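You operate a simulated robot arm through the tools that you are given. There is no shell and no other tool. Be economical: measure what you need, move in short steps, check, and stop when the job is done.

Carry out the task below with a simulated robot arm. There is one attempt and no reset: what you move stays moved.

JOB
Wind stand 1 right up and level the short axle with stand 2.
Fine: spirit level on the beam; lock both stands again and put the level back. Set down upright: spirit level.
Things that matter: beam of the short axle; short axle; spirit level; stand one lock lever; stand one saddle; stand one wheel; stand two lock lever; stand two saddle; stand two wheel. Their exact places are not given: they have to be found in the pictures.

It is judged by the outcome, as a careful person would: the job done as asked, and still so three seconds after it is handed in. It fails if anything else is knocked over, pushed out of place, dropped, spilled or broken.

ROBOT AND FRAMES
A 6-joint arm with a two-finger parallel gripper on a trunk, on a base that drives. Base frame: it is fixed to the floor where the robot stands at the start and does not move with it; the origin is under the middle of the robot, x ahead of it, y to its left, z up. Lengths are in mm, angles in rad, forces in N, time in s.
With the tool pointing down near the work surface it reaches from about 360 to 820 mm from the robot's upright axis, wherever it stands. Its first joint turns from -2.897 to 2.897 rad. Places, roughly: beam of the short axle [-1000, -900, 800]; short axle [-1000, -1000, 750]; stand one lock lever [-1100, -400, 400]; stand one saddle [-1000, -500, 700]; stand one wheel [-1100, -500, 500]; stand two lock lever [-1100, -1200, 400]; stand two saddle [-1000, -1300, 700]; stand two wheel [-1100, -1300, 500]. Payload 3.91 kg.
The TCP is the grasp point between the finger pads, 30 mm short of the fingertips. In the tool frame z runs along the fingers and y along their closing line. The gripper opens to 110 mm. The fingers are 20 mm wide and 10 mm thick; the gripper's body (48 by 112 mm) begins 55 mm behind the TCP.
Orientation is told as [roll, pitch, yaw] about the base's x, y, z axes, in that order, counted from this pose: with the fingers straight down and closing along the base's y, the tool's x points along the base's -x, its y along +y and its z along -z.

CONTROLS
- The arm moves only by the tool send_rows. Its argument "series" is a list of rows, each an object (a shift or turn left out is 0, a gripper value left out holds the last) with "rotation": the turn, a rotation vector about the base's x, y, z in units of 8 degrees (1.0 is 8 degrees), a list of three; "slide": the shift along the base's x, y, z in units of 30 mm (1.0 is 30 mm), a list of three; "claw": the gripper command, from -1 (fully open) to 1 (shut), values between in proportion. In form: [{"rotation": [rx, ry, rz], "slide": [tx, ty, tz], "claw": claw}, ...]. A call has 1 to 20 rows; each row shifts and turns the commanded pose from where the row before left it. A call with a number of a shift or a turn outside -1 to 1 is refused whole. Each row takes 0.2 s and may step no farther than 50 mm and 0.15 rad from the row before; otherwise, or with a gripper value out of range, the whole call is refused. A pose out of reach is approached as far as the arm can. The call stops where the force on the tool passes 90 N (or 10 N more than at its start, if that is more) or the arm is blocked; 0.2 s more then pass. Each finger travels about 45 mm/s and halts on what it meets, pressing with about 25 N; the grip force reading is that of the motor and also rises with nothing between the fingers. The clock runs only during rows and for 0.2 s after the last one: add rows that do not move to give the fingers time. The reply holds the time, the measured pose of the TCP, the force on the tool along the base axes, the opening and the grip force, in the units named above and with some noise, with the torque about the TCP (base axes, N m) and any sound that the robot's microphone picked up.
- Cameras (640 x 400 px; columns grow to the right, rows downward): "scene" is now at [-57.3, 86.5, 1344]; the picture's right is [-0.96, -0.29, -0.00], its down [-0.25, 0.84, -0.49] and it looks along [0.14, -0.47, -0.87] (base axes); focal length 214 px, centre (320, 200). "wrist" rides on the gripper at [77, 7, -114] in the tool frame; the picture's right is [-0.09, 1.00, 0.00], its down [-0.80, -0.07, -0.59] and it looks along [-0.59, -0.05, 0.80] (tool axes); focal length 270 px, centre (320, 200).
- grab_frame(camera): a new picture of that camera. No time passes.
- raise_lower(by): slides the trunk up (or, below 0, down) by that many mm; the arm and the scene camera ride with it, the base frame stays. It gives what a move gives, with no picture.
- drive_base(legs): drives the robot by 1 to 6 legs, each [ahead, turn to the left] in mm and rad, along the robot's own axes; the way and the turn of a leg run together, so that a leg with both is an arc; at most 1500 mm and 3.142 rad a leg. The arm and the cameras ride along, it lands a little off, and it stops where it bumps. It gives what a move gives.
- pan_tilt(pan, tilt): turns the head with the scene camera to pan (to the left, within 2.705 rad either way) and tilt (down, from -0.506 to 1.204), counted from straight ahead of the robot. It gives what a move gives.
- locate(camera, pixels): for up to 12 pixels [column, row] of the newest picture of that camera ("zoom" is the newest enlarged one), the place [x, y, z] in the base frame of the surface seen there, good to about 2 mm. No time passes.
- close_up(camera, box): a new picture of the part [left, top, right, bottom] of that camera's present view, enlarged. No time passes.
- hand_in(): hands the job in; it is judged then, once.

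Work in short steps. Measure before you move; look again where a grasp or a placing could have gone wrong, and mend it. You have 80 turns and 60 pictures in all, those below and enlarged ones among them. Open the gripper and draw the arm clear of the work before you hand the job in, unless the task says otherwise; then end with one line.

The tools are called after "Emit:" by a JSON object that holds its "fn" and its "kwargs". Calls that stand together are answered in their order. send_rows: Moves the arm, as the interface text tells. Its arguments: {"type":"object","properties":{"series":{"type":"array","items":{"type":"object","properties":{"rotation":{"type":"array","items":{"type":"number"}},"slide":{"type":"array","items":{"type":"number"}},"claw":{"type":"number"}}}}},"required":["series"]} The other tools are called the same way: raise_lower (by) slides the trunk up or down; drive_base (legs) drives the base; pan_tilt (pan, tilt) turns the head that bears the scene camera; grab_frame (camera) takes a picture; locate (camera, pixels) gives the place of the surface under pixels of a picture; close_up (camera, box) takes an enlarged picture of a part of a camera's view; hand_in () hands the job in.

At the start:

```text
t: 0.0
eef_pos: [-307.7, -241.5, 970.6]
orientation: [-0.001, 0.0, 0.003]
contact_force: [0.2, 0.1, 0.2]
wrist_torque: [0.01, 0.01, -0.01]
grip_width: 110.3
finger_force: 0.1
trunk travel left (down, up): [-325.0, 285.0]
robot x, y, heading: [1.8, 0.1, -0.0]
head pan, tilt: [-1.279, 1.059]
```

scene: 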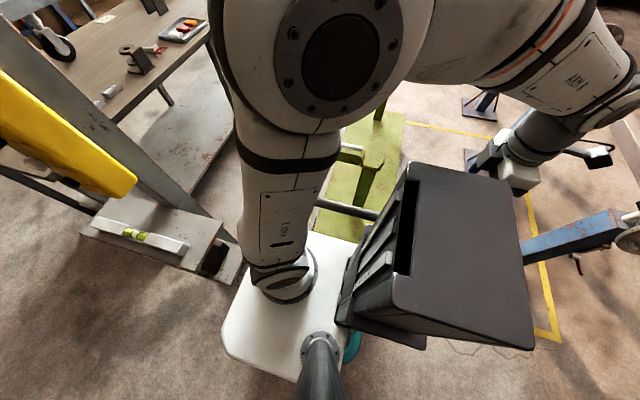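
wrist: 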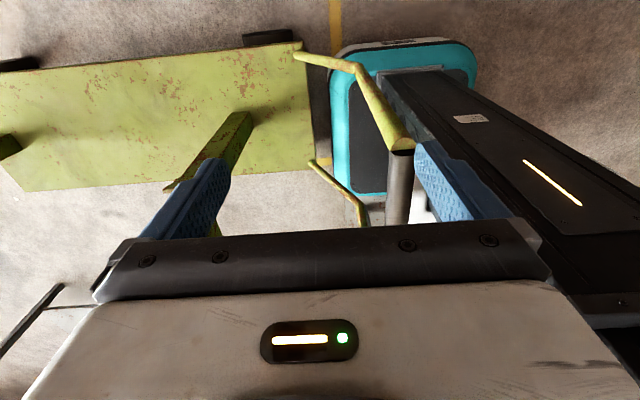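

The scene picture shows the spirit level at about (135,235) on a bracket at left; the stands are behind right. I locate the level and turn the head to the stands.

Emit:
{"fn": "locate", "kwargs": {"camera": "scene", "pixels": [[95, 222], [135, 235], [185, 250], [600, 218], [480, 110], [370, 160], [180, 100]]}}

Emit:
{"fn": "pan_tilt", "kwargs": {"pan": -2.35, "tilt": 0.5}}

Emit:
{"fn": "grab_frame", "kwargs": {"camera": "scene"}}

```text
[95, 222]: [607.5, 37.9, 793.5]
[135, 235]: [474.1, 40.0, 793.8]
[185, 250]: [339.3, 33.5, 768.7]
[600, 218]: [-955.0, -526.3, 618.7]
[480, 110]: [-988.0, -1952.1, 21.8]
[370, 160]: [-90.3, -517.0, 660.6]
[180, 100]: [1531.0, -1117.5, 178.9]
```

```text
t: 1.3
eef_pos: [-307.3, -241.7, 970.7]
orientation: [0.001, -0.001, 0.004]
contact_force: [-1.3, 0.1, -0.6]
wrist_torque: [-0.02, 0.05, -0.02]
grip_width: 109.8
finger_force: 0.1
trunk travel left (down, up): [-325.0, 285.0]
robot x, y, heading: [-0.9, -0.8, -0.001]
head pan, tilt: [-2.349, 0.499]
```

```text
57 pictures are left
```

scene: 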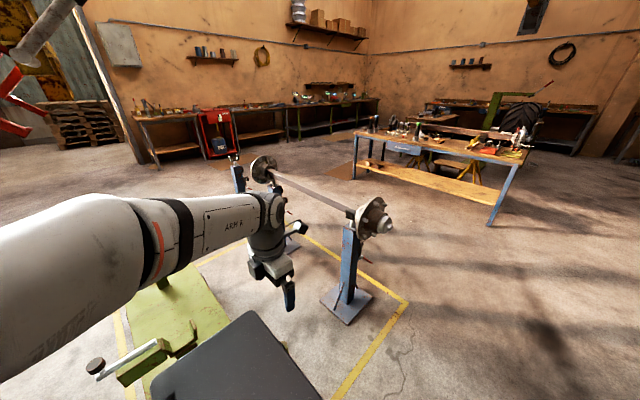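

The axle lies on two blue stands. I zoom on stand 1 (340,230..330) and on the axle.

Emit:
{"fn": "close_up", "kwargs": {"camera": "scene", "box": [220, 140, 420, 340]}}

Emit:
{"fn": "locate", "kwargs": {"camera": "scene", "pixels": [[350, 240], [354, 216], [300, 190], [265, 165], [240, 180], [345, 305], [280, 180], [330, 203], [365, 210], [340, 205], [398, 292], [300, 228]]}}

```text
2.00 times, centred on (320, 240) of scene
```

zoom: 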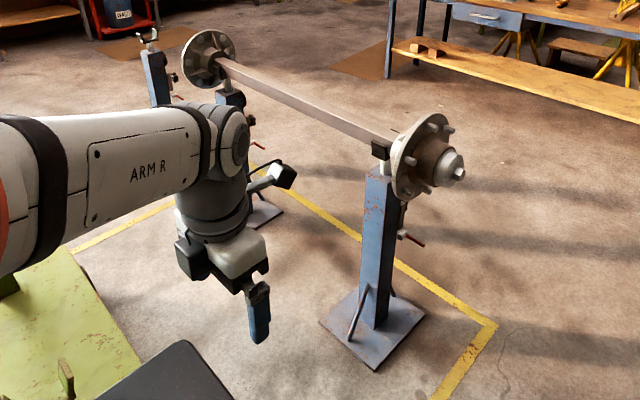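

```text
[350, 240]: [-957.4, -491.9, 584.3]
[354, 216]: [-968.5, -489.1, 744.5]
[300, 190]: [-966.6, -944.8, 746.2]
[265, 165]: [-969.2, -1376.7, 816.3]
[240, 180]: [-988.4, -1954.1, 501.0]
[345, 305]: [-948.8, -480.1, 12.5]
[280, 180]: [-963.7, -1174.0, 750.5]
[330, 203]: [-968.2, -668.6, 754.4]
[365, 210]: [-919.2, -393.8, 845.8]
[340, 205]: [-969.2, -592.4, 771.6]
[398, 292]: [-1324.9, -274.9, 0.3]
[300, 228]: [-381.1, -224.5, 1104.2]
```

Wheels are on the far side of the stands (x≈-1100). The level is ahead within reach; I look at it.

Emit:
{"fn": "pan_tilt", "kwargs": {"pan": -0.1, "tilt": 0.9}}

Emit:
{"fn": "grab_frame", "kwargs": {"camera": "scene"}}

```text
t: 3.4
eef_pos: [-308.3, -242.6, 969.8]
orientation: [0.0, 0.0, 0.005]
contact_force: [0.1, 0.3, 0.8]
wrist_torque: [-0.02, 0.01, 0.0]
grip_width: 110.1
finger_force: 0.1
trunk travel left (down, up): [-325.0, 285.0]
robot x, y, heading: [-1.5, -2.8, -0.002]
head pan, tilt: [-0.099, 0.901]
```

```text
55 pictures are left
```

scene: 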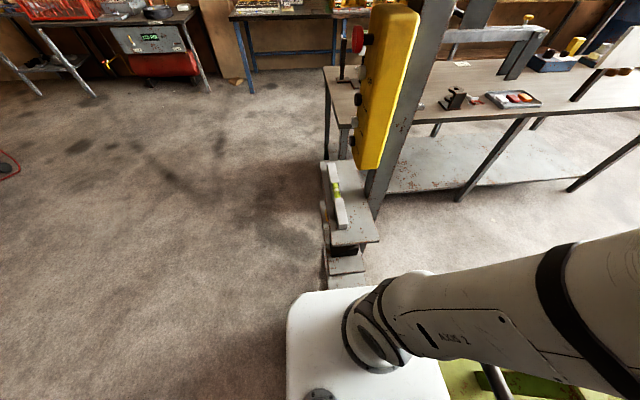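

Emit:
{"fn": "close_up", "kwargs": {"camera": "scene", "box": [290, 130, 400, 290]}}

Emit:
{"fn": "locate", "kwargs": {"camera": "scene", "pixels": [[331, 165], [332, 170], [337, 195], [342, 220], [343, 227], [365, 230], [345, 250], [325, 190], [372, 168], [350, 175], [358, 90], [378, 170]]}}

```text
2.50 times, centred on (345, 210) of scene
```

zoom: 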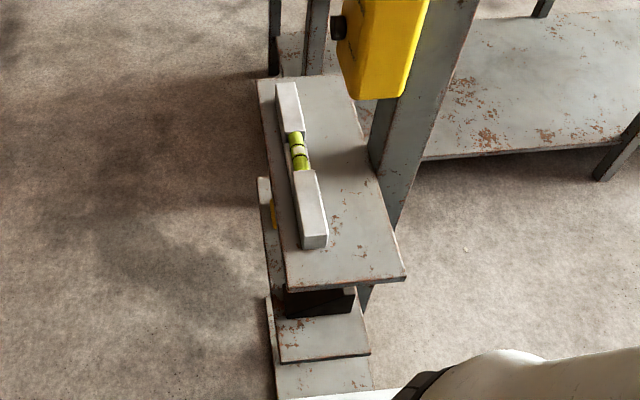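

```text
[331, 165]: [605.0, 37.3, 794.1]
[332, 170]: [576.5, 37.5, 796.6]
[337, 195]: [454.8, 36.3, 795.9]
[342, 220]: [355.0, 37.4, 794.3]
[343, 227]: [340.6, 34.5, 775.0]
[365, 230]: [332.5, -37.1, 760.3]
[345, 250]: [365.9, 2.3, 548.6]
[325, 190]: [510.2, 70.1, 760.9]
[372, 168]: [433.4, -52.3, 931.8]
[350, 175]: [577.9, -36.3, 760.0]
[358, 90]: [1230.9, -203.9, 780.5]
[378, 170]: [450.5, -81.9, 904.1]
```

The level lies along x, centre about (475,37), top 795 on a table at 760; a yellow press body hangs near. I measure its extent and the vial gap.

Emit:
{"fn": "locate", "kwargs": {"camera": "zoom", "pixels": [[291, 126], [293, 135], [300, 150], [306, 168], [308, 180], [350, 60], [355, 95], [400, 97], [297, 190], [322, 190], [420, 20], [338, 28]]}}

Emit:
{"fn": "locate", "kwargs": {"camera": "scene", "pixels": [[385, 20], [375, 60], [365, 120], [360, 40], [410, 30], [345, 60], [410, 120]]}}

Emit:
{"fn": "close_up", "kwargs": {"camera": "scene", "box": [320, 155, 360, 235]}}

```text
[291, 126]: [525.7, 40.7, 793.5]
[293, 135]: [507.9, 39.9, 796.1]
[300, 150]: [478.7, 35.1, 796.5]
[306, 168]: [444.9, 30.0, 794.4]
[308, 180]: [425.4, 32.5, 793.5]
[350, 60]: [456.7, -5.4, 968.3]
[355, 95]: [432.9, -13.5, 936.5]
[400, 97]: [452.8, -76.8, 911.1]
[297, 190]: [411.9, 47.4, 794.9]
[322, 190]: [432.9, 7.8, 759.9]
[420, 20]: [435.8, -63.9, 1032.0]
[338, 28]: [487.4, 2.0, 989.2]
```

```text
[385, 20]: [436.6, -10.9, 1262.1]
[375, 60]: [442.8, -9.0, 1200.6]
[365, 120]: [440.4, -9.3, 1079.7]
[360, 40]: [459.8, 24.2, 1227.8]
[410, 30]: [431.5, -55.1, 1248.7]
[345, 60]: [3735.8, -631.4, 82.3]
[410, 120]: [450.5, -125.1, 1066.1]
```

```text
5.00 times, centred on (340, 195) of scene
```

zoom: 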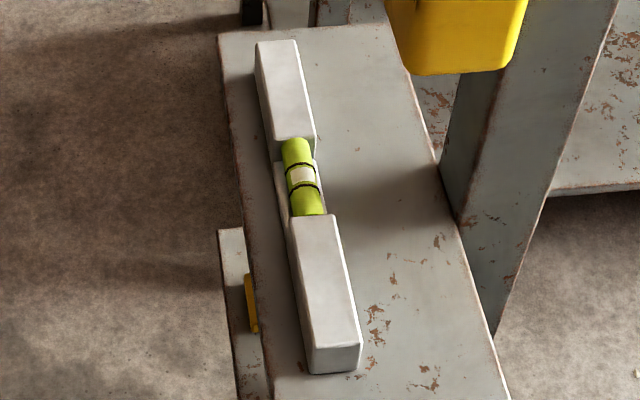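

I want to back off before swinging the arm to the front, so I look behind the robot.

Emit:
{"fn": "pan_tilt", "kwargs": {"pan": 2.7, "tilt": 0.8}}

Emit:
{"fn": "grab_frame", "kwargs": {"camera": "scene"}}

Emit:
{"fn": "pan_tilt", "kwargs": {"pan": -2.7, "tilt": 0.8}}

Emit:
{"fn": "grab_frame", "kwargs": {"camera": "scene"}}

```text
t: 5.9
eef_pos: [-307.6, -242.6, 971.6]
orientation: [0.001, 0.0, 0.004]
contact_force: [0.2, 0.0, 0.3]
wrist_torque: [0.01, -0.03, -0.03]
grip_width: 110.1
finger_force: 0.1
trunk travel left (down, up): [-325.0, 285.0]
robot x, y, heading: [-3.0, -2.2, -0.001]
head pan, tilt: [2.7, 0.799]
```

```text
52 pictures are left
```

scene: 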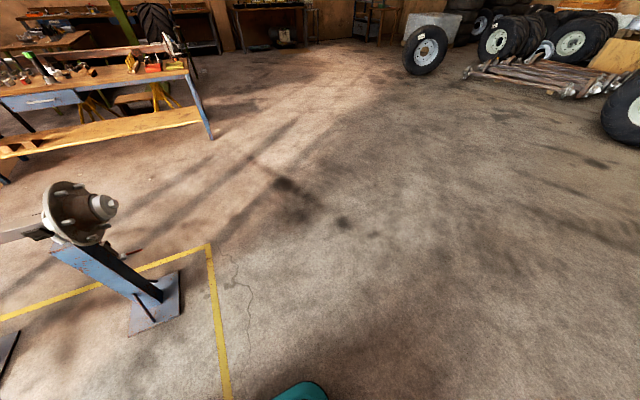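

```text
t: 10.1
eef_pos: [-307.5, -242.3, 970.1]
orientation: [-0.001, -0.002, 0.005]
contact_force: [-0.4, 0.1, 0.3]
wrist_torque: [0.03, -0.01, 0.02]
grip_width: 109.8
finger_force: 0.0
trunk travel left (down, up): [-325.0, 285.0]
robot x, y, heading: [0.5, -4.0, 0.001]
head pan, tilt: [-2.7, 0.799]
```

```text
51 pictures are left
```

scene: 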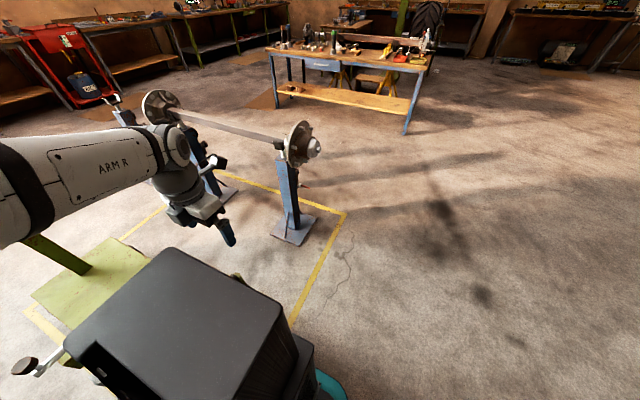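

Behind is clear floor; the hub of stand 1 is at (-919,-394). I back off 330 mm.

Emit:
{"fn": "drive_base", "kwargs": {"legs": [[-330, 0]]}}

```text
t: 12.3
eef_pos: [-639.7, -241.8, 970.8]
orientation: [0.0, 0.001, 0.004]
contact_force: [-1.0, -1.4, -0.8]
wrist_torque: [0.01, -0.04, -0.02]
grip_width: 110.0
finger_force: 0.0
trunk travel left (down, up): [-325.0, 285.0]
robot x, y, heading: [-333.1, -2.1, -0.002]
head pan, tilt: [-2.7, 0.799]
```

Swing the arm around the right side of the robot at radius about 400, keeping height.

Emit:
{"fn": "send_rows", "kwargs": {"series": [{"slide": [0.87, -0.83, 0]}, {"slide": [0.87, -0.83, 0]}, {"slide": [0.87, -0.83, 0]}, {"slide": [0.87, -0.83, 0]}, {"slide": [0.87, -0.83, 0]}, {"slide": [0.87, -0.83, 0]}, {"slide": [1, -0.2, 0]}, {"slide": [1, -0.2, 0]}, {"slide": [1, -0.2, 0]}, {"slide": [1, -0.2, 0]}, {"slide": [1, -0.2, 0]}, {"slide": [1, 0.2, 0]}, {"slide": [1, 0.2, 0]}, {"slide": [1, 0.2, 0]}, {"slide": [1, 0.2, 0]}, {"slide": [1, 0.2, 0]}]}}

Emit:
{"fn": "send_rows", "kwargs": {"series": [{"slide": [1, 0.87, 0]}, {"slide": [1, 0.87, 0]}, {"slide": [1, 0.87, 0]}, {"slide": [1, 0.87, 0]}, {"slide": [1, 0.87, 0]}, {"slide": [0.57, 0.9, 0]}, {"slide": [0.57, 0.9, 0]}, {"slide": [0.57, 0.9, 0]}, {"slide": [0.57, 0.9, 0]}, {"slide": [0.57, 0.9, 0]}, {"slide": [0.57, 0.9, 0]}, {"slide": [0, 0.93, 0]}, {"slide": [0, 0.93, 0]}, {"slide": [0, 0.93, 0]}, {"slide": [0, 0.93, 0]}, {"slide": [0, 0.93, 0]}]}}

```text
t: 15.7
eef_pos: [-183.3, -391.0, 971.7]
orientation: [0.001, -0.001, 0.004]
contact_force: [-1.0, 0.0, -0.7]
wrist_torque: [0.03, 0.0, 0.03]
grip_width: 110.0
finger_force: 0.1
trunk travel left (down, up): [-325.0, 285.0]
robot x, y, heading: [-332.6, -2.1, -0.001]
head pan, tilt: [-2.7, 0.799]
```

```text
t: 19.1
eef_pos: [69.1, 40.7, 970.0]
orientation: [-0.001, 0.0, 0.005]
contact_force: [-0.4, -0.7, -0.1]
wrist_torque: [0.01, -0.03, -0.01]
grip_width: 109.9
finger_force: 0.1
trunk travel left (down, up): [-325.0, 285.0]
robot x, y, heading: [-333.0, -2.3, -0.002]
head pan, tilt: [-2.7, 0.799]
```

Tilt the tool 40° (fingers leaning toward +x), lower, and drive 200 ahead; look at the level with the head.

Emit:
{"fn": "send_rows", "kwargs": {"series": [{"rotation": [0, -1, 0], "slide": [0, 0, -0.8]}, {"rotation": [0, -1, 0], "slide": [0, 0, -0.8]}, {"rotation": [0, -1, 0], "slide": [0, 0, -0.8]}, {"rotation": [0, -1, 0], "slide": [0, 0, -0.8]}, {"rotation": [0, -1, 0], "slide": [0, 0, -0.8]}]}}

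Emit:
{"fn": "drive_base", "kwargs": {"legs": [[190, 0]]}}

Emit:
{"fn": "pan_tilt", "kwargs": {"pan": -0.1, "tilt": 0.75}}

Emit:
{"fn": "grab_frame", "kwargs": {"camera": "wrist"}}

Emit:
{"fn": "grab_frame", "kwargs": {"camera": "scene"}}

```text
t: 20.3
eef_pos: [99.2, 41.2, 880.3]
orientation: [-0.024, -0.628, 0.001]
contact_force: [0.5, -0.3, 0.5]
wrist_torque: [-0.04, -0.04, 0.01]
grip_width: 109.9
finger_force: 0.1
out of reach, approached as far as the arm can: row 4, 5
trunk travel left (down, up): [-325.0, 285.0]
robot x, y, heading: [-334.7, -1.3, -0.002]
head pan, tilt: [-2.7, 0.799]
```

```text
t: 21.8
eef_pos: [289.2, 40.3, 880.0]
orientation: [-0.027, -0.627, 0.004]
contact_force: [0.1, -0.2, 0.6]
wrist_torque: [0.0, 0.04, 0.02]
grip_width: 109.8
finger_force: 0.0
trunk travel left (down, up): [-325.0, 285.0]
robot x, y, heading: [-143.8, -0.5, -0.002]
head pan, tilt: [-2.7, 0.799]
```

```text
t: 24.1
eef_pos: [289.7, 40.5, 880.9]
orientation: [-0.026, -0.628, 0.003]
contact_force: [0.5, 0.2, -0.4]
wrist_torque: [-0.02, 0.02, -0.01]
grip_width: 110.1
finger_force: 0.0
trunk travel left (down, up): [-325.0, 285.0]
robot x, y, heading: [-139.8, -2.8, 0.0]
head pan, tilt: [-0.099, 0.75]
```

```text
50 pictures are left
```

wrist: 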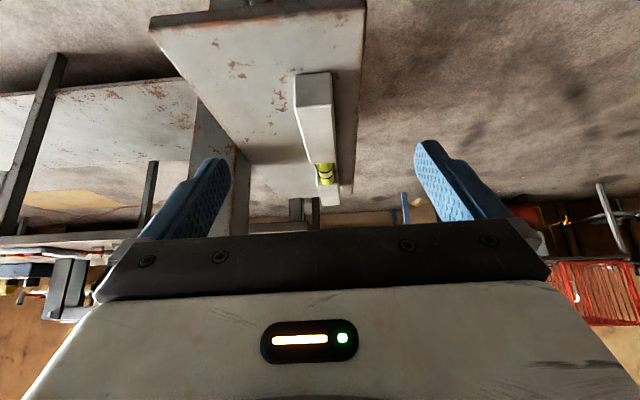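

```text
49 pictures are left
```

scene: 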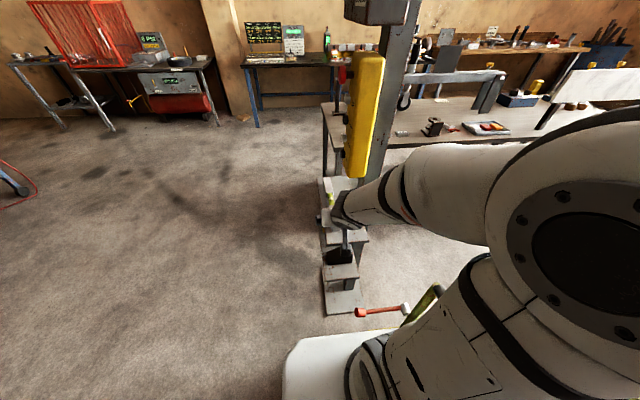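

The wrist view shows the level straight ahead between the fingers. I lower to z≈800 short of it, then slide forward with open fingers straddling.

Emit:
{"fn": "send_rows", "kwargs": {"series": [{"slide": [0, -0.1, -0.9], "rotation": [0.1, 0, 0]}, {"slide": [0, 0, -0.9], "rotation": [0.1, 0, 0]}, {"slide": [0.2, 0, 0]}, {"slide": [0, 0, 0]}]}}

```text
t: 25.1
eef_pos: [317.0, 41.5, 837.4]
orientation: [0.008, -0.627, -0.018]
contact_force: [-0.6, 0.7, 0.4]
wrist_torque: [0.0, 0.0, -0.03]
grip_width: 110.1
finger_force: 0.2
out of reach, approached as far as the arm can: row 1, 2
trunk travel left (down, up): [-325.0, 285.0]
robot x, y, heading: [-138.6, 0.4, -0.003]
head pan, tilt: [-0.099, 0.75]
```

Arm is near its limit; I use the trunk to lower by 35 instead.

Emit:
{"fn": "raise_lower", "kwargs": {"by": -35}}

Emit:
{"fn": "send_rows", "kwargs": {"series": [{"slide": [0.8, -0.1, 0]}, {"slide": [0.8, 0, 0]}]}}

Emit:
{"fn": "grab_frame", "kwargs": {"camera": "wrist"}}

```text
t: 25.9
eef_pos: [316.4, 41.9, 802.4]
orientation: [0.009, -0.625, -0.016]
contact_force: [0.5, -0.5, 0.0]
wrist_torque: [0.01, 0.04, 0.0]
grip_width: 109.9
finger_force: 0.1
trunk travel left (down, up): [-290.0, 320.0]
robot x, y, heading: [-145.9, -3.8, 0.001]
head pan, tilt: [-0.099, 0.75]
```

```text
t: 26.5
eef_pos: [364.1, 37.4, 802.0]
orientation: [0.009, -0.627, -0.016]
contact_force: [0.6, 0.1, -0.2]
wrist_torque: [0.0, 0.0, 0.02]
grip_width: 109.8
finger_force: 0.0
trunk travel left (down, up): [-290.0, 320.0]
robot x, y, heading: [-144.7, -0.2, -0.003]
head pan, tilt: [-0.099, 0.75]
```

```text
48 pictures are left
```

wrist: 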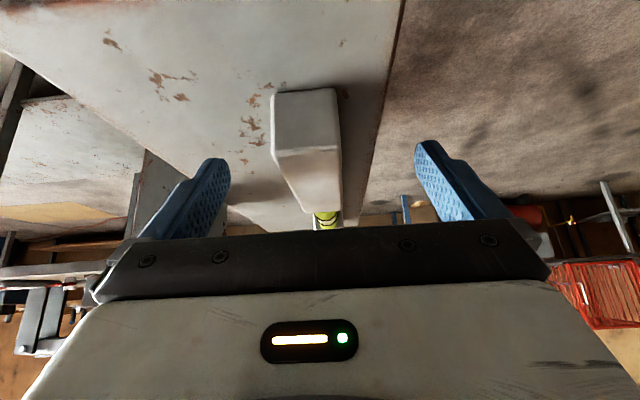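

Aligned. Forward to x=460 and down to z≈794.

Emit:
{"fn": "send_rows", "kwargs": {"series": [{"slide": [0.8, 0, 0]}, {"slide": [0.8, 0, 0]}, {"slide": [0.8, 0, 0]}, {"slide": [0.8, 0, 0]}, {"slide": [0, 0, -0.27]}, {"slide": [0, 0, 0]}]}}

Emit:
{"fn": "grab_frame", "kwargs": {"camera": "scene"}}

```text
t: 27.9
eef_pos: [460.5, 39.5, 794.2]
orientation: [0.008, -0.628, -0.015]
contact_force: [-0.1, 0.3, -0.7]
wrist_torque: [0.03, -0.03, -0.02]
grip_width: 110.0
finger_force: 0.0
trunk travel left (down, up): [-290.0, 320.0]
robot x, y, heading: [-143.2, -0.0, -0.002]
head pan, tilt: [-0.099, 0.75]
```

```text
47 pictures are left
```

scene: 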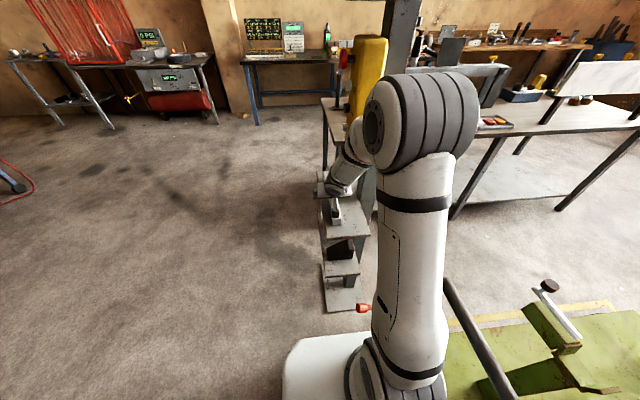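

In place, no contact. Close the gripper.

Emit:
{"fn": "send_rows", "kwargs": {"series": [{"claw": 1}, {"claw": 1}, {"claw": 1}, {"claw": 1}, {"claw": 1}, {"claw": 1}, {"claw": 1}, {"claw": 1}]}}

Emit:
{"fn": "send_rows", "kwargs": {"series": [{"slide": [0, 0, 0.4]}, {"slide": [0, 0, 0.4]}, {"slide": [0, 0, 0]}]}}

Emit:
{"fn": "grab_frame", "kwargs": {"camera": "scene"}}

Emit:
{"fn": "close_up", "kwargs": {"camera": "scene", "box": [300, 160, 380, 260]}}

```text
t: 29.7
eef_pos: [459.8, 39.4, 793.6]
orientation: [0.011, -0.625, -0.017]
contact_force: [1.0, -1.4, 0.9]
wrist_torque: [-0.09, 0.03, -0.01]
grip_width: 31.6
finger_force: 25.4
trunk travel left (down, up): [-290.0, 320.0]
robot x, y, heading: [-140.1, -0.6, 0.003]
head pan, tilt: [-0.099, 0.75]
```

```text
t: 30.5
eef_pos: [460.8, 38.2, 824.1]
orientation: [0.012, -0.639, -0.018]
contact_force: [0.4, -1.2, 32.0]
wrist_torque: [-0.02, -0.27, -0.06]
grip_width: 0.1
finger_force: 25.1
trunk travel left (down, up): [-290.0, 320.0]
robot x, y, heading: [-142.4, -1.3, -0.001]
head pan, tilt: [-0.099, 0.75]
```

```text
46 pictures are left
```

scene: 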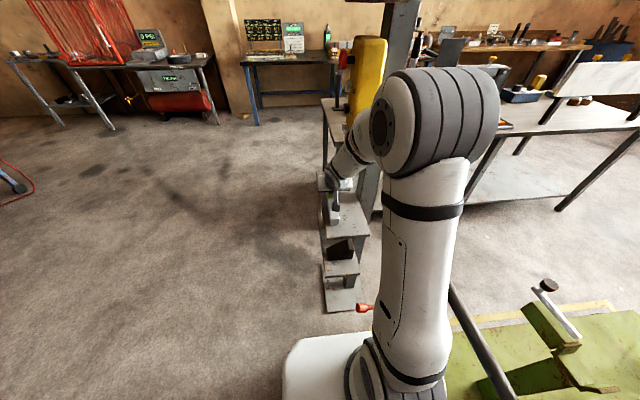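

```text
4.00 times, centred on (340, 210) of scene
```

zoom: 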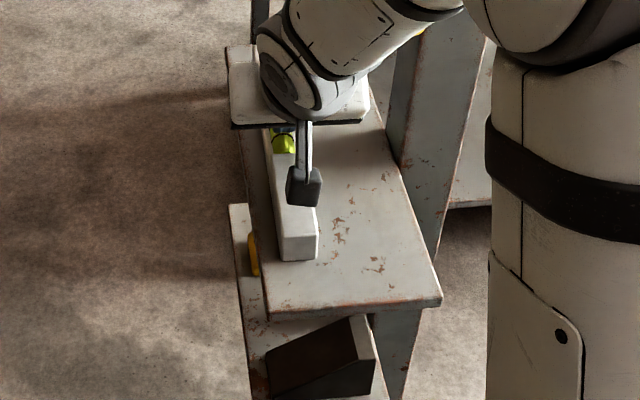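

The grip slipped off at about 32 N: the level seems held (magnetic foot?). I check force at rest and the wrist view.

Emit:
{"fn": "send_rows", "kwargs": {"series": [{"claw": 1}, {"claw": 1}]}}

Emit:
{"fn": "grab_frame", "kwargs": {"camera": "wrist"}}

Emit:
{"fn": "locate", "kwargs": {"camera": "zoom", "pixels": [[300, 235], [300, 250], [283, 145], [278, 172], [315, 212]]}}

```text
t: 31.1
eef_pos: [460.8, 37.9, 823.4]
orientation: [0.01, -0.638, -0.02]
contact_force: [4.8, 0.4, 45.9]
wrist_torque: [0.02, -0.57, -0.03]
grip_width: 0.0
finger_force: 25.0
trunk travel left (down, up): [-290.0, 320.0]
robot x, y, heading: [-145.3, 2.8, 0.001]
head pan, tilt: [-0.099, 0.75]
```

```text
44 pictures are left
```

wrist: 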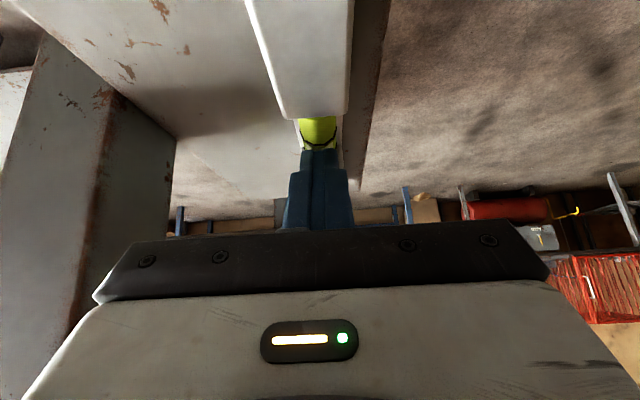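

```text
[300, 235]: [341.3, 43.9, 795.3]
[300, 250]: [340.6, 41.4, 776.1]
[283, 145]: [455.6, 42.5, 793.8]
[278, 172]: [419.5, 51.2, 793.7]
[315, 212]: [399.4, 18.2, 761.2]
```

The closed fingertips now rest on the vial (46 N upward). Raise clear, open, and back off to grip the solid bar short of the vial.

Emit:
{"fn": "send_rows", "kwargs": {"series": [{"slide": [0, 0, 0.5]}, {"slide": [0, 0, 0.3]}, {"claw": -1}, {"claw": -1}, {"claw": -1}, {"claw": -1}, {"claw": -1, "slide": [-0.8, 0, 0]}, {"claw": -1, "slide": [-0.8, 0, 0]}, {"claw": -1, "slide": [0, 0, 0]}]}}

Emit:
{"fn": "grab_frame", "kwargs": {"camera": "wrist"}}

```text
t: 33.1
eef_pos: [412.8, 38.7, 842.5]
orientation: [0.009, -0.626, -0.015]
contact_force: [-0.2, 0.2, -0.8]
wrist_torque: [-0.01, 0.02, 0.0]
grip_width: 110.2
finger_force: 0.1
trunk travel left (down, up): [-290.0, 320.0]
robot x, y, heading: [-142.2, 1.0, 0.005]
head pan, tilt: [-0.099, 0.75]
```

```text
43 pictures are left
```

wrist: 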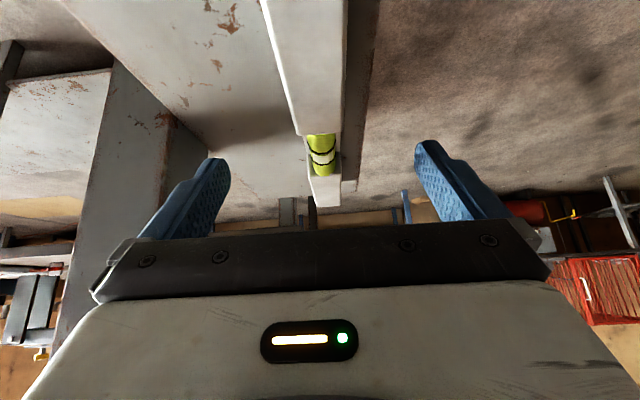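

I check the level's present pose from this picture.

Emit:
{"fn": "locate", "kwargs": {"camera": "wrist", "pixels": [[275, 40], [318, 15], [350, 40], [368, 40], [300, 125], [345, 125], [325, 155], [312, 190], [336, 190], [322, 202]]}}

```text
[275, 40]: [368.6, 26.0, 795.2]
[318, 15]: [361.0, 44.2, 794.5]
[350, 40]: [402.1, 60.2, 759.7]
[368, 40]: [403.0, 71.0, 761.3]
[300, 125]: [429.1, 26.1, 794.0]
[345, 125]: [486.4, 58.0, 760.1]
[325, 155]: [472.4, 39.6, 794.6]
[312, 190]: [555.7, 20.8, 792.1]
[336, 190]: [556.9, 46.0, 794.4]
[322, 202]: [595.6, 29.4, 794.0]
```

Level still upright, y≈40. Lower and grip the solid part at x≈412, then lift just a little and read the force.

Emit:
{"fn": "send_rows", "kwargs": {"series": [{"slide": [0, 0.05, -0.8], "claw": -1}, {"slide": [0, 0, -0.82]}, {"slide": [0, 0, 0]}, {"claw": 1}, {"claw": 1}, {"claw": 1}, {"claw": 1}, {"claw": 1}, {"claw": 1}, {"claw": 1}, {"claw": 1}, {"claw": 1}, {"claw": 1}]}}

Emit:
{"fn": "send_rows", "kwargs": {"series": [{"slide": [0, 0, 0.1]}, {"slide": [0, 0, 0.1]}]}}

```text
t: 35.9
eef_pos: [414.2, 38.4, 805.1]
orientation: [0.002, -0.629, -0.017]
contact_force: [0.2, 0.4, 1.4]
wrist_torque: [-0.06, -0.02, 0.02]
grip_width: 31.8
finger_force: 25.2
out of reach, approached as far as the arm can: row 2
trunk travel left (down, up): [-290.0, 320.0]
robot x, y, heading: [-139.3, -3.3, 0.006]
head pan, tilt: [-0.099, 0.75]
```

```text
t: 36.5
eef_pos: [413.0, 38.5, 811.8]
orientation: [0.008, -0.626, -0.014]
contact_force: [0.1, 0.4, -2.1]
wrist_torque: [0.01, 0.16, 0.03]
grip_width: 31.7
finger_force: 25.0
trunk travel left (down, up): [-290.0, 320.0]
robot x, y, heading: [-139.4, 2.3, 0.0]
head pan, tilt: [-0.099, 0.75]
```

Only 2 N: it is not magnetic; the first grip was merely on the vial. Lift on a little and look.

Emit:
{"fn": "send_rows", "kwargs": {"series": [{"slide": [0, 0, 0.3]}, {"slide": [0, 0, 0.4]}, {"slide": [0, 0, 0]}]}}

Emit:
{"fn": "close_up", "kwargs": {"camera": "scene", "box": [300, 160, 380, 260]}}

Emit:
{"fn": "grab_frame", "kwargs": {"camera": "wrist"}}

```text
t: 37.3
eef_pos: [413.1, 39.0, 832.8]
orientation: [0.009, -0.627, -0.017]
contact_force: [-0.8, 0.4, -2.8]
wrist_torque: [-0.02, 0.21, 0.0]
grip_width: 31.7
finger_force: 25.4
trunk travel left (down, up): [-290.0, 320.0]
robot x, y, heading: [-142.7, -0.8, -0.002]
head pan, tilt: [-0.099, 0.75]
```

```text
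4.00 times, centred on (340, 210) of scene
```

zoom: 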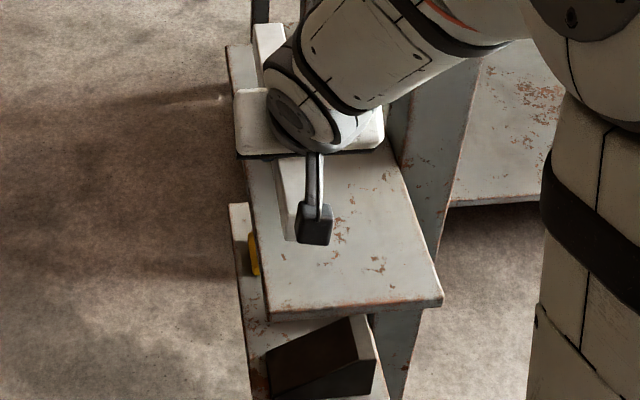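

```text
41 pictures are left
```

wrist: 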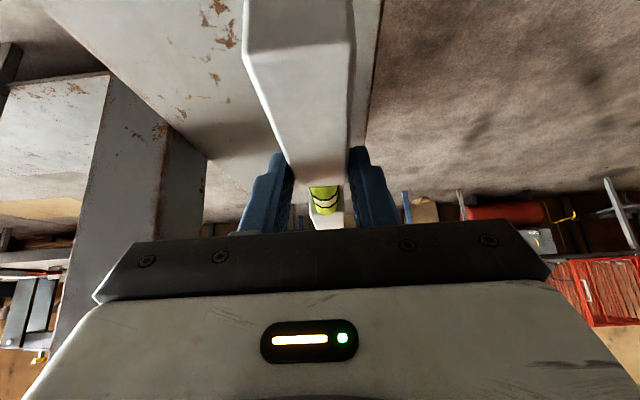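

Held. I check for droop from points along its top.

Emit:
{"fn": "locate", "kwargs": {"camera": "wrist", "pixels": [[300, 60], [300, 30], [310, 110], [315, 160], [325, 222], [322, 190]]}}

```text
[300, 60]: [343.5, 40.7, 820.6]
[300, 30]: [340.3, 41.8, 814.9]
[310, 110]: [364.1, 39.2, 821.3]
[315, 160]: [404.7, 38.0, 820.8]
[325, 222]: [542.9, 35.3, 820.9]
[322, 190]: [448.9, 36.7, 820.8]
```

Level held true (top z≈821 along its length). Back off 400, raise the trunk.

Emit:
{"fn": "drive_base", "kwargs": {"legs": [[-400, 0]]}}

Emit:
{"fn": "raise_lower", "kwargs": {"by": 170}}

Emit:
{"fn": "send_rows", "kwargs": {"series": [{"slide": [-1, 0, 0]}, {"slide": [-1, 0, 0]}, {"slide": [-1, 0, 0]}]}}

```text
t: 39.8
eef_pos: [14.2, 39.2, 833.0]
orientation: [0.006, -0.628, -0.015]
contact_force: [0.3, -0.6, -2.5]
wrist_torque: [0.01, 0.23, 0.0]
grip_width: 32.0
finger_force: 25.1
trunk travel left (down, up): [-290.0, 320.0]
robot x, y, heading: [-538.1, -3.4, 0.003]
head pan, tilt: [-0.099, 0.75]
```

```text
t: 41.8
eef_pos: [13.9, 39.5, 1001.4]
orientation: [0.008, -0.624, -0.014]
contact_force: [-0.4, -0.8, -3.8]
wrist_torque: [0.01, 0.2, -0.02]
grip_width: 31.3
finger_force: 25.1
trunk travel left (down, up): [-460.0, 150.0]
robot x, y, heading: [-541.0, -2.9, -0.0]
head pan, tilt: [-0.099, 0.75]
```

```text
t: 42.5
eef_pos: [-76.9, 39.7, 1003.0]
orientation: [0.009, -0.626, -0.016]
contact_force: [0.0, 0.6, -2.5]
wrist_torque: [-0.03, 0.19, 0.0]
grip_width: 31.9
finger_force: 25.0
trunk travel left (down, up): [-460.0, 150.0]
robot x, y, heading: [-544.3, -1.4, 0.003]
head pan, tilt: [-0.099, 0.75]
```

Now reverse around the end of stand 1 to the far side of the axle, in two calls.

Emit:
{"fn": "drive_base", "kwargs": {"legs": [[0, -0.4], [-700, 0], [0, 1.327], [-716, 0], [0, 0.644], [-300, 0]]}}

Emit:
{"fn": "pan_tilt", "kwargs": {"pan": -1.9, "tilt": 0.75}}

Emit:
{"fn": "grab_frame", "kwargs": {"camera": "scene"}}

```text
t: 57.8
eef_pos: [-1654.8, -144.9, 1003.5]
orientation: [0.008, -0.627, 1.562]
contact_force: [0.6, 0.1, -3.1]
wrist_torque: [-0.2, 0.01, -0.01]
grip_width: 31.7
finger_force: 25.0
trunk travel left (down, up): [-460.0, 150.0]
robot x, y, heading: [-1614.2, -607.6, 1.57]
head pan, tilt: [-0.099, 0.75]
```

```text
t: 59.5
eef_pos: [-1656.2, -142.4, 1001.9]
orientation: [0.007, -0.625, 1.562]
contact_force: [0.6, -0.2, -3.3]
wrist_torque: [-0.18, -0.01, 0.03]
grip_width: 31.8
finger_force: 25.1
trunk travel left (down, up): [-460.0, 150.0]
robot x, y, heading: [-1613.0, -608.7, 1.571]
head pan, tilt: [-1.901, 0.75]
```

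```text
40 pictures are left
```

scene: 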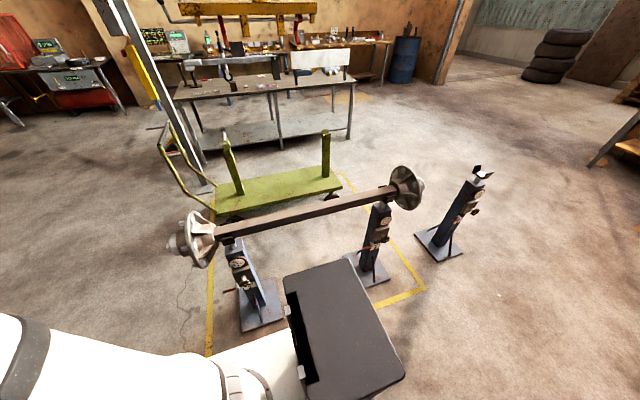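

Excellent view of both stands from the wheel side. Drive back 300 more so I stand mid-axle, and zoom on each stand.

Emit:
{"fn": "drive_base", "kwargs": {"legs": [[-300, 0]]}}

Emit:
{"fn": "pan_tilt", "kwargs": {"pan": -1.0, "tilt": 0.8}}

Emit:
{"fn": "grab_frame", "kwargs": {"camera": "scene"}}

Emit:
{"fn": "pan_tilt", "kwargs": {"pan": -2.1, "tilt": 0.8}}

Emit:
{"fn": "grab_frame", "kwargs": {"camera": "scene"}}

```text
t: 61.6
eef_pos: [-1655.2, -444.2, 1002.5]
orientation: [0.007, -0.625, 1.561]
contact_force: [0.1, 0.0, -3.0]
wrist_torque: [-0.2, -0.01, 0.02]
grip_width: 31.7
finger_force: 25.2
trunk travel left (down, up): [-460.0, 150.0]
robot x, y, heading: [-1614.0, -908.9, 1.57]
head pan, tilt: [-1.901, 0.75]
```

```text
t: 62.8
eef_pos: [-1654.8, -445.0, 1002.7]
orientation: [0.007, -0.627, 1.564]
contact_force: [0.4, -0.5, -3.4]
wrist_torque: [-0.23, -0.03, -0.03]
grip_width: 31.8
finger_force: 25.2
trunk travel left (down, up): [-460.0, 150.0]
robot x, y, heading: [-1610.2, -910.3, 1.578]
head pan, tilt: [-1.0, 0.799]
```

```text
39 pictures are left
```

scene: 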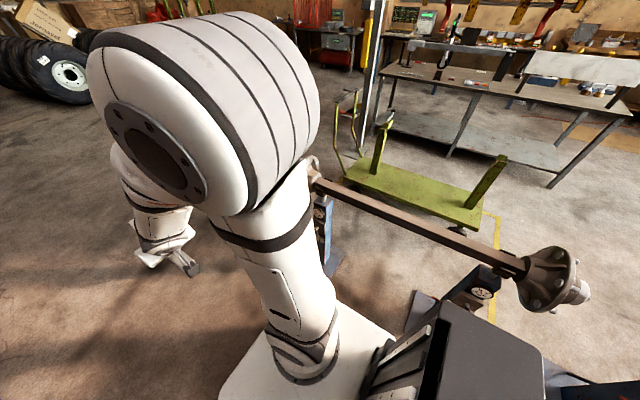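

```text
t: 64.1
eef_pos: [-1654.5, -443.7, 1002.9]
orientation: [0.009, -0.626, 1.561]
contact_force: [-0.5, 0.4, -2.9]
wrist_torque: [-0.22, 0.01, 0.01]
grip_width: 31.7
finger_force: 25.1
trunk travel left (down, up): [-460.0, 150.0]
robot x, y, heading: [-1612.2, -915.2, 1.57]
head pan, tilt: [-2.1, 0.799]
```

```text
38 pictures are left
```

scene: 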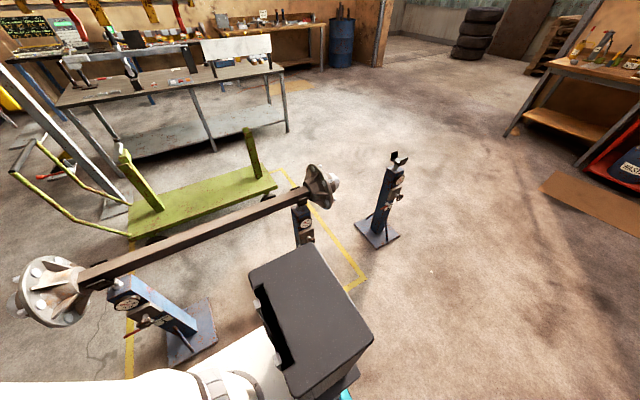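

Measure both beam ends and zoom on the wheels.

Emit:
{"fn": "locate", "kwargs": {"camera": "scene", "pixels": [[95, 270], [130, 254], [200, 223], [270, 194], [298, 183], [132, 300], [303, 222], [390, 185], [300, 215], [140, 325]]}}

Emit:
{"fn": "close_up", "kwargs": {"camera": "scene", "box": [70, 230, 230, 370]}}

Emit:
{"fn": "close_up", "kwargs": {"camera": "scene", "box": [260, 160, 340, 250]}}

```text
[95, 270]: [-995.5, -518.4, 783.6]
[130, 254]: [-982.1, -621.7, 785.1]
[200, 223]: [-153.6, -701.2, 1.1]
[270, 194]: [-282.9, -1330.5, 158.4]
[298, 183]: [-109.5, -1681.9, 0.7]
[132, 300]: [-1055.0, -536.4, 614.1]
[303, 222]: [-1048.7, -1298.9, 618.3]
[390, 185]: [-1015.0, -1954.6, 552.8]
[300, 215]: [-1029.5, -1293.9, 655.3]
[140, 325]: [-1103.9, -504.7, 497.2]
```

```text
2.86 times, centred on (150, 300) of scene
```

zoom: 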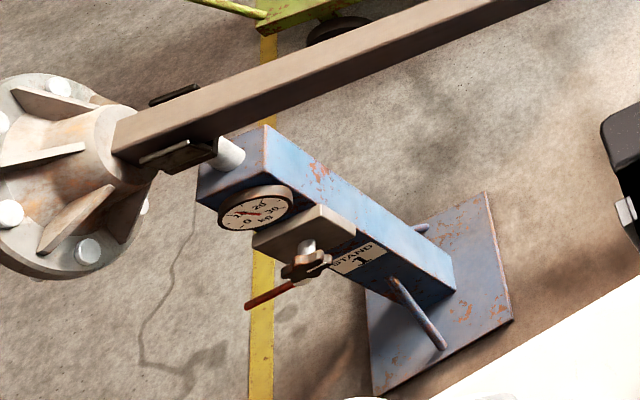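

```text
4.44 times, centred on (300, 205) of scene
```

zoom: 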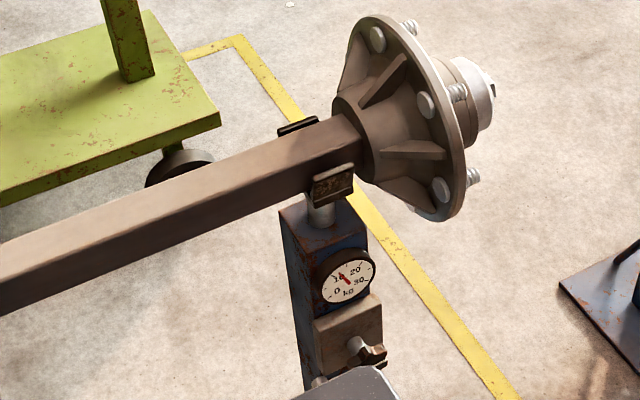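

Small star knob (wheel) and red lever on each stand, axis along x. Measure beam top at both ends and the knobs.

Emit:
{"fn": "locate", "kwargs": {"camera": "zoom", "pixels": [[320, 140], [260, 170], [150, 210], [50, 250], [365, 355], [350, 345], [375, 350], [340, 330], [318, 380], [330, 185]]}}

Emit:
{"fn": "close_up", "kwargs": {"camera": "scene", "box": [90, 250, 170, 350]}}

Emit:
{"fn": "locate", "kwargs": {"camera": "zoom", "pixels": [[230, 60], [380, 5], [250, 235], [225, 285], [245, 285], [260, 265], [200, 310], [160, 320], [130, 330], [300, 300], [100, 120], [215, 260]]}}

```text
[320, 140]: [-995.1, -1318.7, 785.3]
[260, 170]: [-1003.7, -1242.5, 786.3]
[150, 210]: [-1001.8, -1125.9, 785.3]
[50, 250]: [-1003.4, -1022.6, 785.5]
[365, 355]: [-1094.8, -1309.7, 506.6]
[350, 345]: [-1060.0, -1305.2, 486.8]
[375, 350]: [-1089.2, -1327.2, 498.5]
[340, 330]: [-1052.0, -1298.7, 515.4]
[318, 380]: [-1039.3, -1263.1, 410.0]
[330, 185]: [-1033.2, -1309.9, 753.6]
```

```text
4.00 times, centred on (130, 300) of scene
```

zoom: 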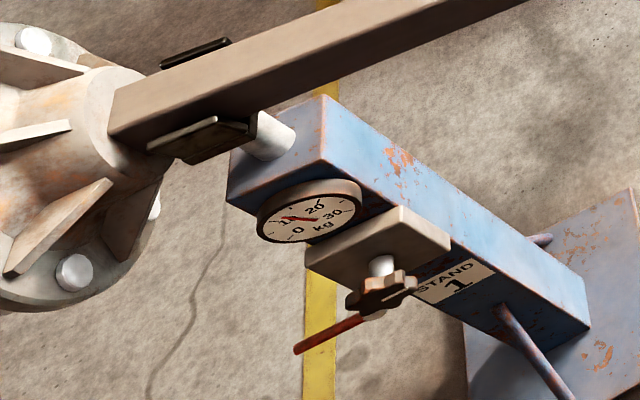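

```text
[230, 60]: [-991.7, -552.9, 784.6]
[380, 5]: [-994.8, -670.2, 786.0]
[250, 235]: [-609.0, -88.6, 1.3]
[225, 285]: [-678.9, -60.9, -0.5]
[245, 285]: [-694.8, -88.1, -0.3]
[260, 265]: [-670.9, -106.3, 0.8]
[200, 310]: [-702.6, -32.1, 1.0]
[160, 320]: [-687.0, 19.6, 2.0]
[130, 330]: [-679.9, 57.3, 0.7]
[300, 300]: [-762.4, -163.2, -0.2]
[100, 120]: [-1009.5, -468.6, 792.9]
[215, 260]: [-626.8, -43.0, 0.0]
```

The beam is level now at z≈785. I zoom the beam's middle to find its edges for setting the level down.

Emit:
{"fn": "close_up", "kwargs": {"camera": "scene", "box": [140, 190, 270, 270]}}

Emit:
{"fn": "locate", "kwargs": {"camera": "zoom", "pixels": [[200, 185], [200, 195], [200, 205], [200, 215], [200, 225], [200, 235], [450, 95], [450, 103], [450, 110], [450, 117], [450, 125]]}}

```text
4.92 times, centred on (205, 230) of scene
```

zoom: 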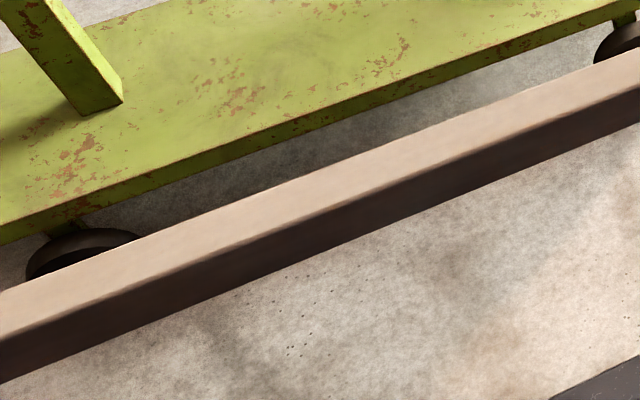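

```text
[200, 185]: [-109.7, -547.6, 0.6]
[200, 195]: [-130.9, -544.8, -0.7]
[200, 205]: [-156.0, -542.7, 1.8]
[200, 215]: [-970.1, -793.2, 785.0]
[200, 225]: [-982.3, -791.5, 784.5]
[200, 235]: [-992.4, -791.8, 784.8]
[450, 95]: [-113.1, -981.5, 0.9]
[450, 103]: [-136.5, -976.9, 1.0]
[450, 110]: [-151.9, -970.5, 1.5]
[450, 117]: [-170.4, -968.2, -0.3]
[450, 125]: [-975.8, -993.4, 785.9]
```

Emit:
{"fn": "locate", "kwargs": {"camera": "zoom", "pixels": [[200, 245], [200, 252], [200, 258], [200, 264], [200, 270], [450, 140], [450, 150], [450, 155], [450, 160]]}}

```text
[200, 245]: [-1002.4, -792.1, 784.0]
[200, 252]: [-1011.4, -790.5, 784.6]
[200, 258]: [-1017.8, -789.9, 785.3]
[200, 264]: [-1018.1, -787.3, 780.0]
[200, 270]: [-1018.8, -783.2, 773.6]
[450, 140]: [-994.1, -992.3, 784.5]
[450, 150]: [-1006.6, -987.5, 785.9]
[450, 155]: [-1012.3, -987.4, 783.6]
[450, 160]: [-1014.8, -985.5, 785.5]
```

Beam top spans x -1018…-968, z 785. Swing the arm with the level over the beam (stay at z≈1003).

Emit:
{"fn": "send_rows", "kwargs": {"series": [{"slide": [0.95, -0.1, 0]}, {"slide": [0.95, -0.1, 0]}, {"slide": [0.95, -0.1, 0]}, {"slide": [0.95, -0.1, 0]}, {"slide": [0.95, -0.1, 0]}, {"slide": [0.95, -0.1, 0]}, {"slide": [0.95, -0.1, 0]}, {"slide": [0.95, -0.1, 0]}, {"slide": [0.95, -0.1, 0]}, {"slide": [0.95, -0.1, 0]}, {"slide": [0.95, -0.1, 0]}, {"slide": [0.95, -0.1, 0]}]}}

Emit:
{"fn": "send_rows", "kwargs": {"series": [{"slide": [0.63, -0.94, 0]}, {"slide": [0.63, -0.94, 0]}, {"slide": [0.63, -0.94, 0]}, {"slide": [0.63, -0.94, 0]}, {"slide": [0.63, -0.94, 0]}, {"slide": [0.63, -0.94, 0]}, {"slide": [0.63, -0.94, 0]}, {"slide": [0.63, -0.94, 0]}, {"slide": [0.63, -0.94, 0]}, {"slide": [0.63, -0.94, 0]}, {"slide": [0.63, -0.94, 0]}, {"slide": [0.63, -0.94, 0]}, {"slide": [0.63, -0.94, 0]}, {"slide": [0.63, -0.94, 0]}, {"slide": [0.63, -0.94, 0]}, {"slide": [0.63, -0.94, 0]}, {"slide": [0.63, -0.94, 0]}]}}

```text
t: 66.7
eef_pos: [-1332.2, -479.3, 1000.9]
orientation: [0.009, -0.627, 1.563]
contact_force: [-0.2, 0.1, -2.3]
wrist_torque: [-0.2, 0.01, -0.01]
grip_width: 31.6
finger_force: 24.9
out of reach, approached as far as the arm can: row 2, 3
trunk travel left (down, up): [-460.0, 150.0]
robot x, y, heading: [-1613.0, -907.0, 1.574]
head pan, tilt: [-2.1, 0.799]
```

```text
t: 70.3
eef_pos: [-1009.6, -959.6, 1000.5]
orientation: [0.011, -0.628, 1.563]
contact_force: [0.3, -0.2, -1.8]
wrist_torque: [-0.16, -0.01, 0.0]
grip_width: 31.9
finger_force: 25.2
trunk travel left (down, up): [-460.0, 150.0]
robot x, y, heading: [-1611.6, -908.3, 1.575]
head pan, tilt: [-2.1, 0.799]
```

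Centre over the beam (x -993) and lower to about z 850, then look.

Emit:
{"fn": "send_rows", "kwargs": {"series": [{"slide": [0.28, 0, -0.95]}, {"slide": [0.28, 0, -0.95]}, {"slide": [0, 0, -0.95]}, {"slide": [0, 0, -0.95]}, {"slide": [0, 0, -0.95]}, {"slide": [0, 0, 0]}]}}

Emit:
{"fn": "grab_frame", "kwargs": {"camera": "wrist"}}

Emit:
{"fn": "locate", "kwargs": {"camera": "wrist", "pixels": [[300, 60], [310, 110], [315, 160], [325, 222], [250, 40], [345, 40], [380, 40], [230, 60], [340, 130], [285, 130]]}}

```text
t: 71.7
eef_pos: [-993.5, -957.7, 859.0]
orientation: [0.01, -0.627, 1.561]
contact_force: [-0.1, -1.0, -2.4]
wrist_torque: [-0.25, -0.03, 0.0]
grip_width: 31.6
finger_force: 24.8
trunk travel left (down, up): [-460.0, 150.0]
robot x, y, heading: [-1611.5, -910.5, 1.574]
head pan, tilt: [-2.1, 0.799]
```

```text
33 pictures are left
```

wrist: 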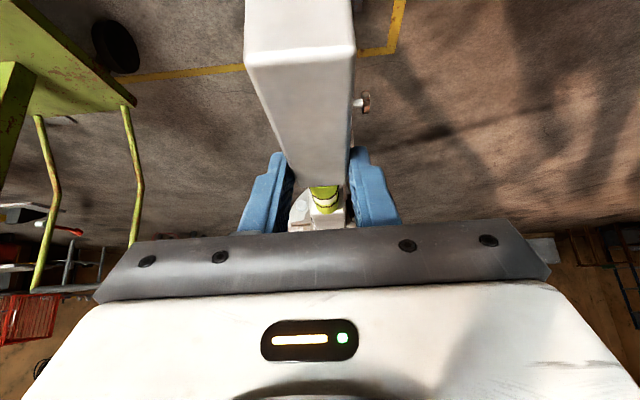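

```text
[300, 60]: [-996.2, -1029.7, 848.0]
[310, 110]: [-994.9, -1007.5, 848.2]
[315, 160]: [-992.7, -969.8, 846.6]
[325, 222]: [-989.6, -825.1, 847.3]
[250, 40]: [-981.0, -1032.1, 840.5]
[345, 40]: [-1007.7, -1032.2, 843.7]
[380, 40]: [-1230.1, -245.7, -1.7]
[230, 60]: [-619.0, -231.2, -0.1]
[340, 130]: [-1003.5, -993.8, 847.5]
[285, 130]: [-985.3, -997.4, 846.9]
```

Level is over the beam, bottom ≈812. Lower gently onto the beam.

Emit:
{"fn": "send_rows", "kwargs": {"series": [{"slide": [0, 0, -0.5]}, {"slide": [0, 0, -0.25]}, {"slide": [0, 0, -0.12]}, {"slide": [0, 0, -0.05]}, {"slide": [0, 0, 0]}]}}

```text
t: 72.9
eef_pos: [-992.5, -959.0, 832.3]
orientation: [0.009, -0.628, 1.562]
contact_force: [0.3, 0.6, 1.2]
wrist_torque: [0.78, -0.1, 0.03]
grip_width: 31.5
finger_force: 25.1
trunk travel left (down, up): [-460.0, 150.0]
robot x, y, heading: [-1613.3, -910.1, 1.576]
head pan, tilt: [-2.1, 0.799]
```

Contact is felt (force from -2.5 to +1.2 N). Lower another 1 mm, open, rise.

Emit:
{"fn": "send_rows", "kwargs": {"series": [{"slide": [0, 0, -0.03]}, {"claw": 0.2}, {"claw": 0.2}, {"claw": 0}, {"claw": -0.5}, {"claw": -1}, {"claw": -1}]}}

Emit:
{"fn": "send_rows", "kwargs": {"series": [{"slide": [0, 0, 0.8]}, {"slide": [0, 0, 0.8]}, {"slide": [0, 0, 0.8]}, {"slide": [0, -0.5, 0.8]}, {"slide": [0, -0.5, 0.8]}]}}

Emit:
{"fn": "grab_frame", "kwargs": {"camera": "wrist"}}

```text
t: 74.5
eef_pos: [-993.2, -959.0, 830.8]
orientation: [0.009, -0.629, 1.562]
contact_force: [-0.5, 0.6, -0.6]
wrist_torque: [-0.03, -0.02, -0.04]
grip_width: 110.0
finger_force: 0.0
trunk travel left (down, up): [-460.0, 150.0]
robot x, y, heading: [-1612.6, -907.0, 1.574]
head pan, tilt: [-2.1, 0.799]
```

```text
t: 75.7
eef_pos: [-994.4, -988.5, 951.9]
orientation: [0.009, -0.626, 1.562]
contact_force: [0.3, 0.6, -0.1]
wrist_torque: [0.03, 0.01, 0.01]
grip_width: 110.2
finger_force: 0.0
trunk travel left (down, up): [-460.0, 150.0]
robot x, y, heading: [-1613.3, -905.2, 1.575]
head pan, tilt: [-2.1, 0.799]
```

```text
32 pictures are left
```

wrist: 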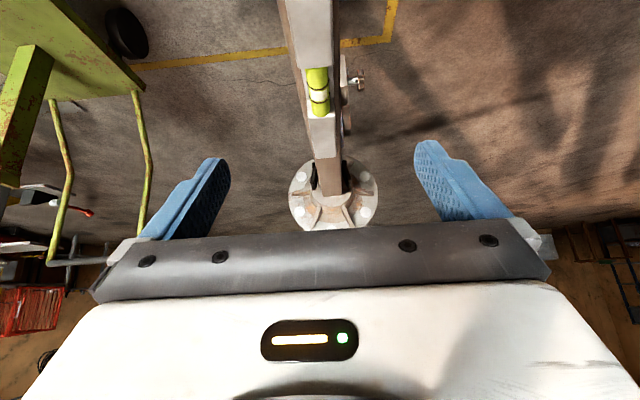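

The level stands centred on the beam. For a horizontal tool at the knobs I need more distance: move the robot 200 mm away from the axle, keeping heading, then look at the knobs from the head.

Emit:
{"fn": "drive_base", "kwargs": {"legs": [[0, -1.575], [-200, 0], [0, 1.57], [400, 0]]}}

Emit:
{"fn": "pan_tilt", "kwargs": {"pan": -1.75, "tilt": 0.8}}

Emit:
{"fn": "grab_frame", "kwargs": {"camera": "scene"}}

```text
t: 78.7
eef_pos: [-1372.7, -1488.9, 951.8]
orientation: [0.01, -0.627, 0.509]
contact_force: [0.3, -1.2, 0.1]
wrist_torque: [0.02, 0.03, 0.02]
grip_width: 110.2
finger_force: 0.1
trunk travel left (down, up): [-460.0, 150.0]
robot x, y, heading: [-1591.4, -937.3, 0.571]
head pan, tilt: [-2.1, 0.799]
stopped in leg 1: the robot was blocked; the commanded pose is now the measured one
```

```text
t: 79.5
eef_pos: [-1374.2, -1487.8, 951.8]
orientation: [0.009, -0.626, 0.51]
contact_force: [-0.4, -0.2, 0.8]
wrist_torque: [-0.02, -0.01, -0.02]
grip_width: 109.8
finger_force: 0.2
trunk travel left (down, up): [-460.0, 150.0]
robot x, y, heading: [-1592.8, -943.1, 0.567]
head pan, tilt: [-1.751, 0.799]
```

```text
31 pictures are left
```

scene: 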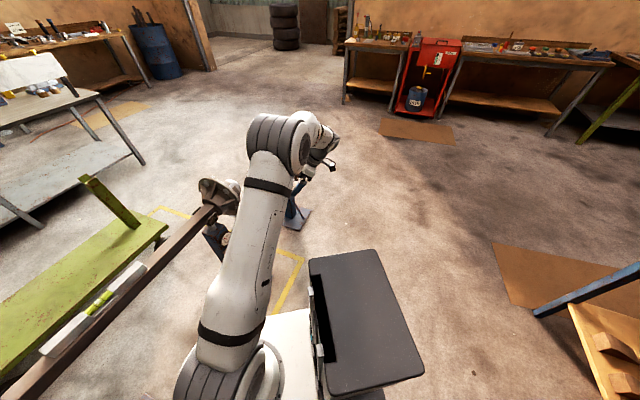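

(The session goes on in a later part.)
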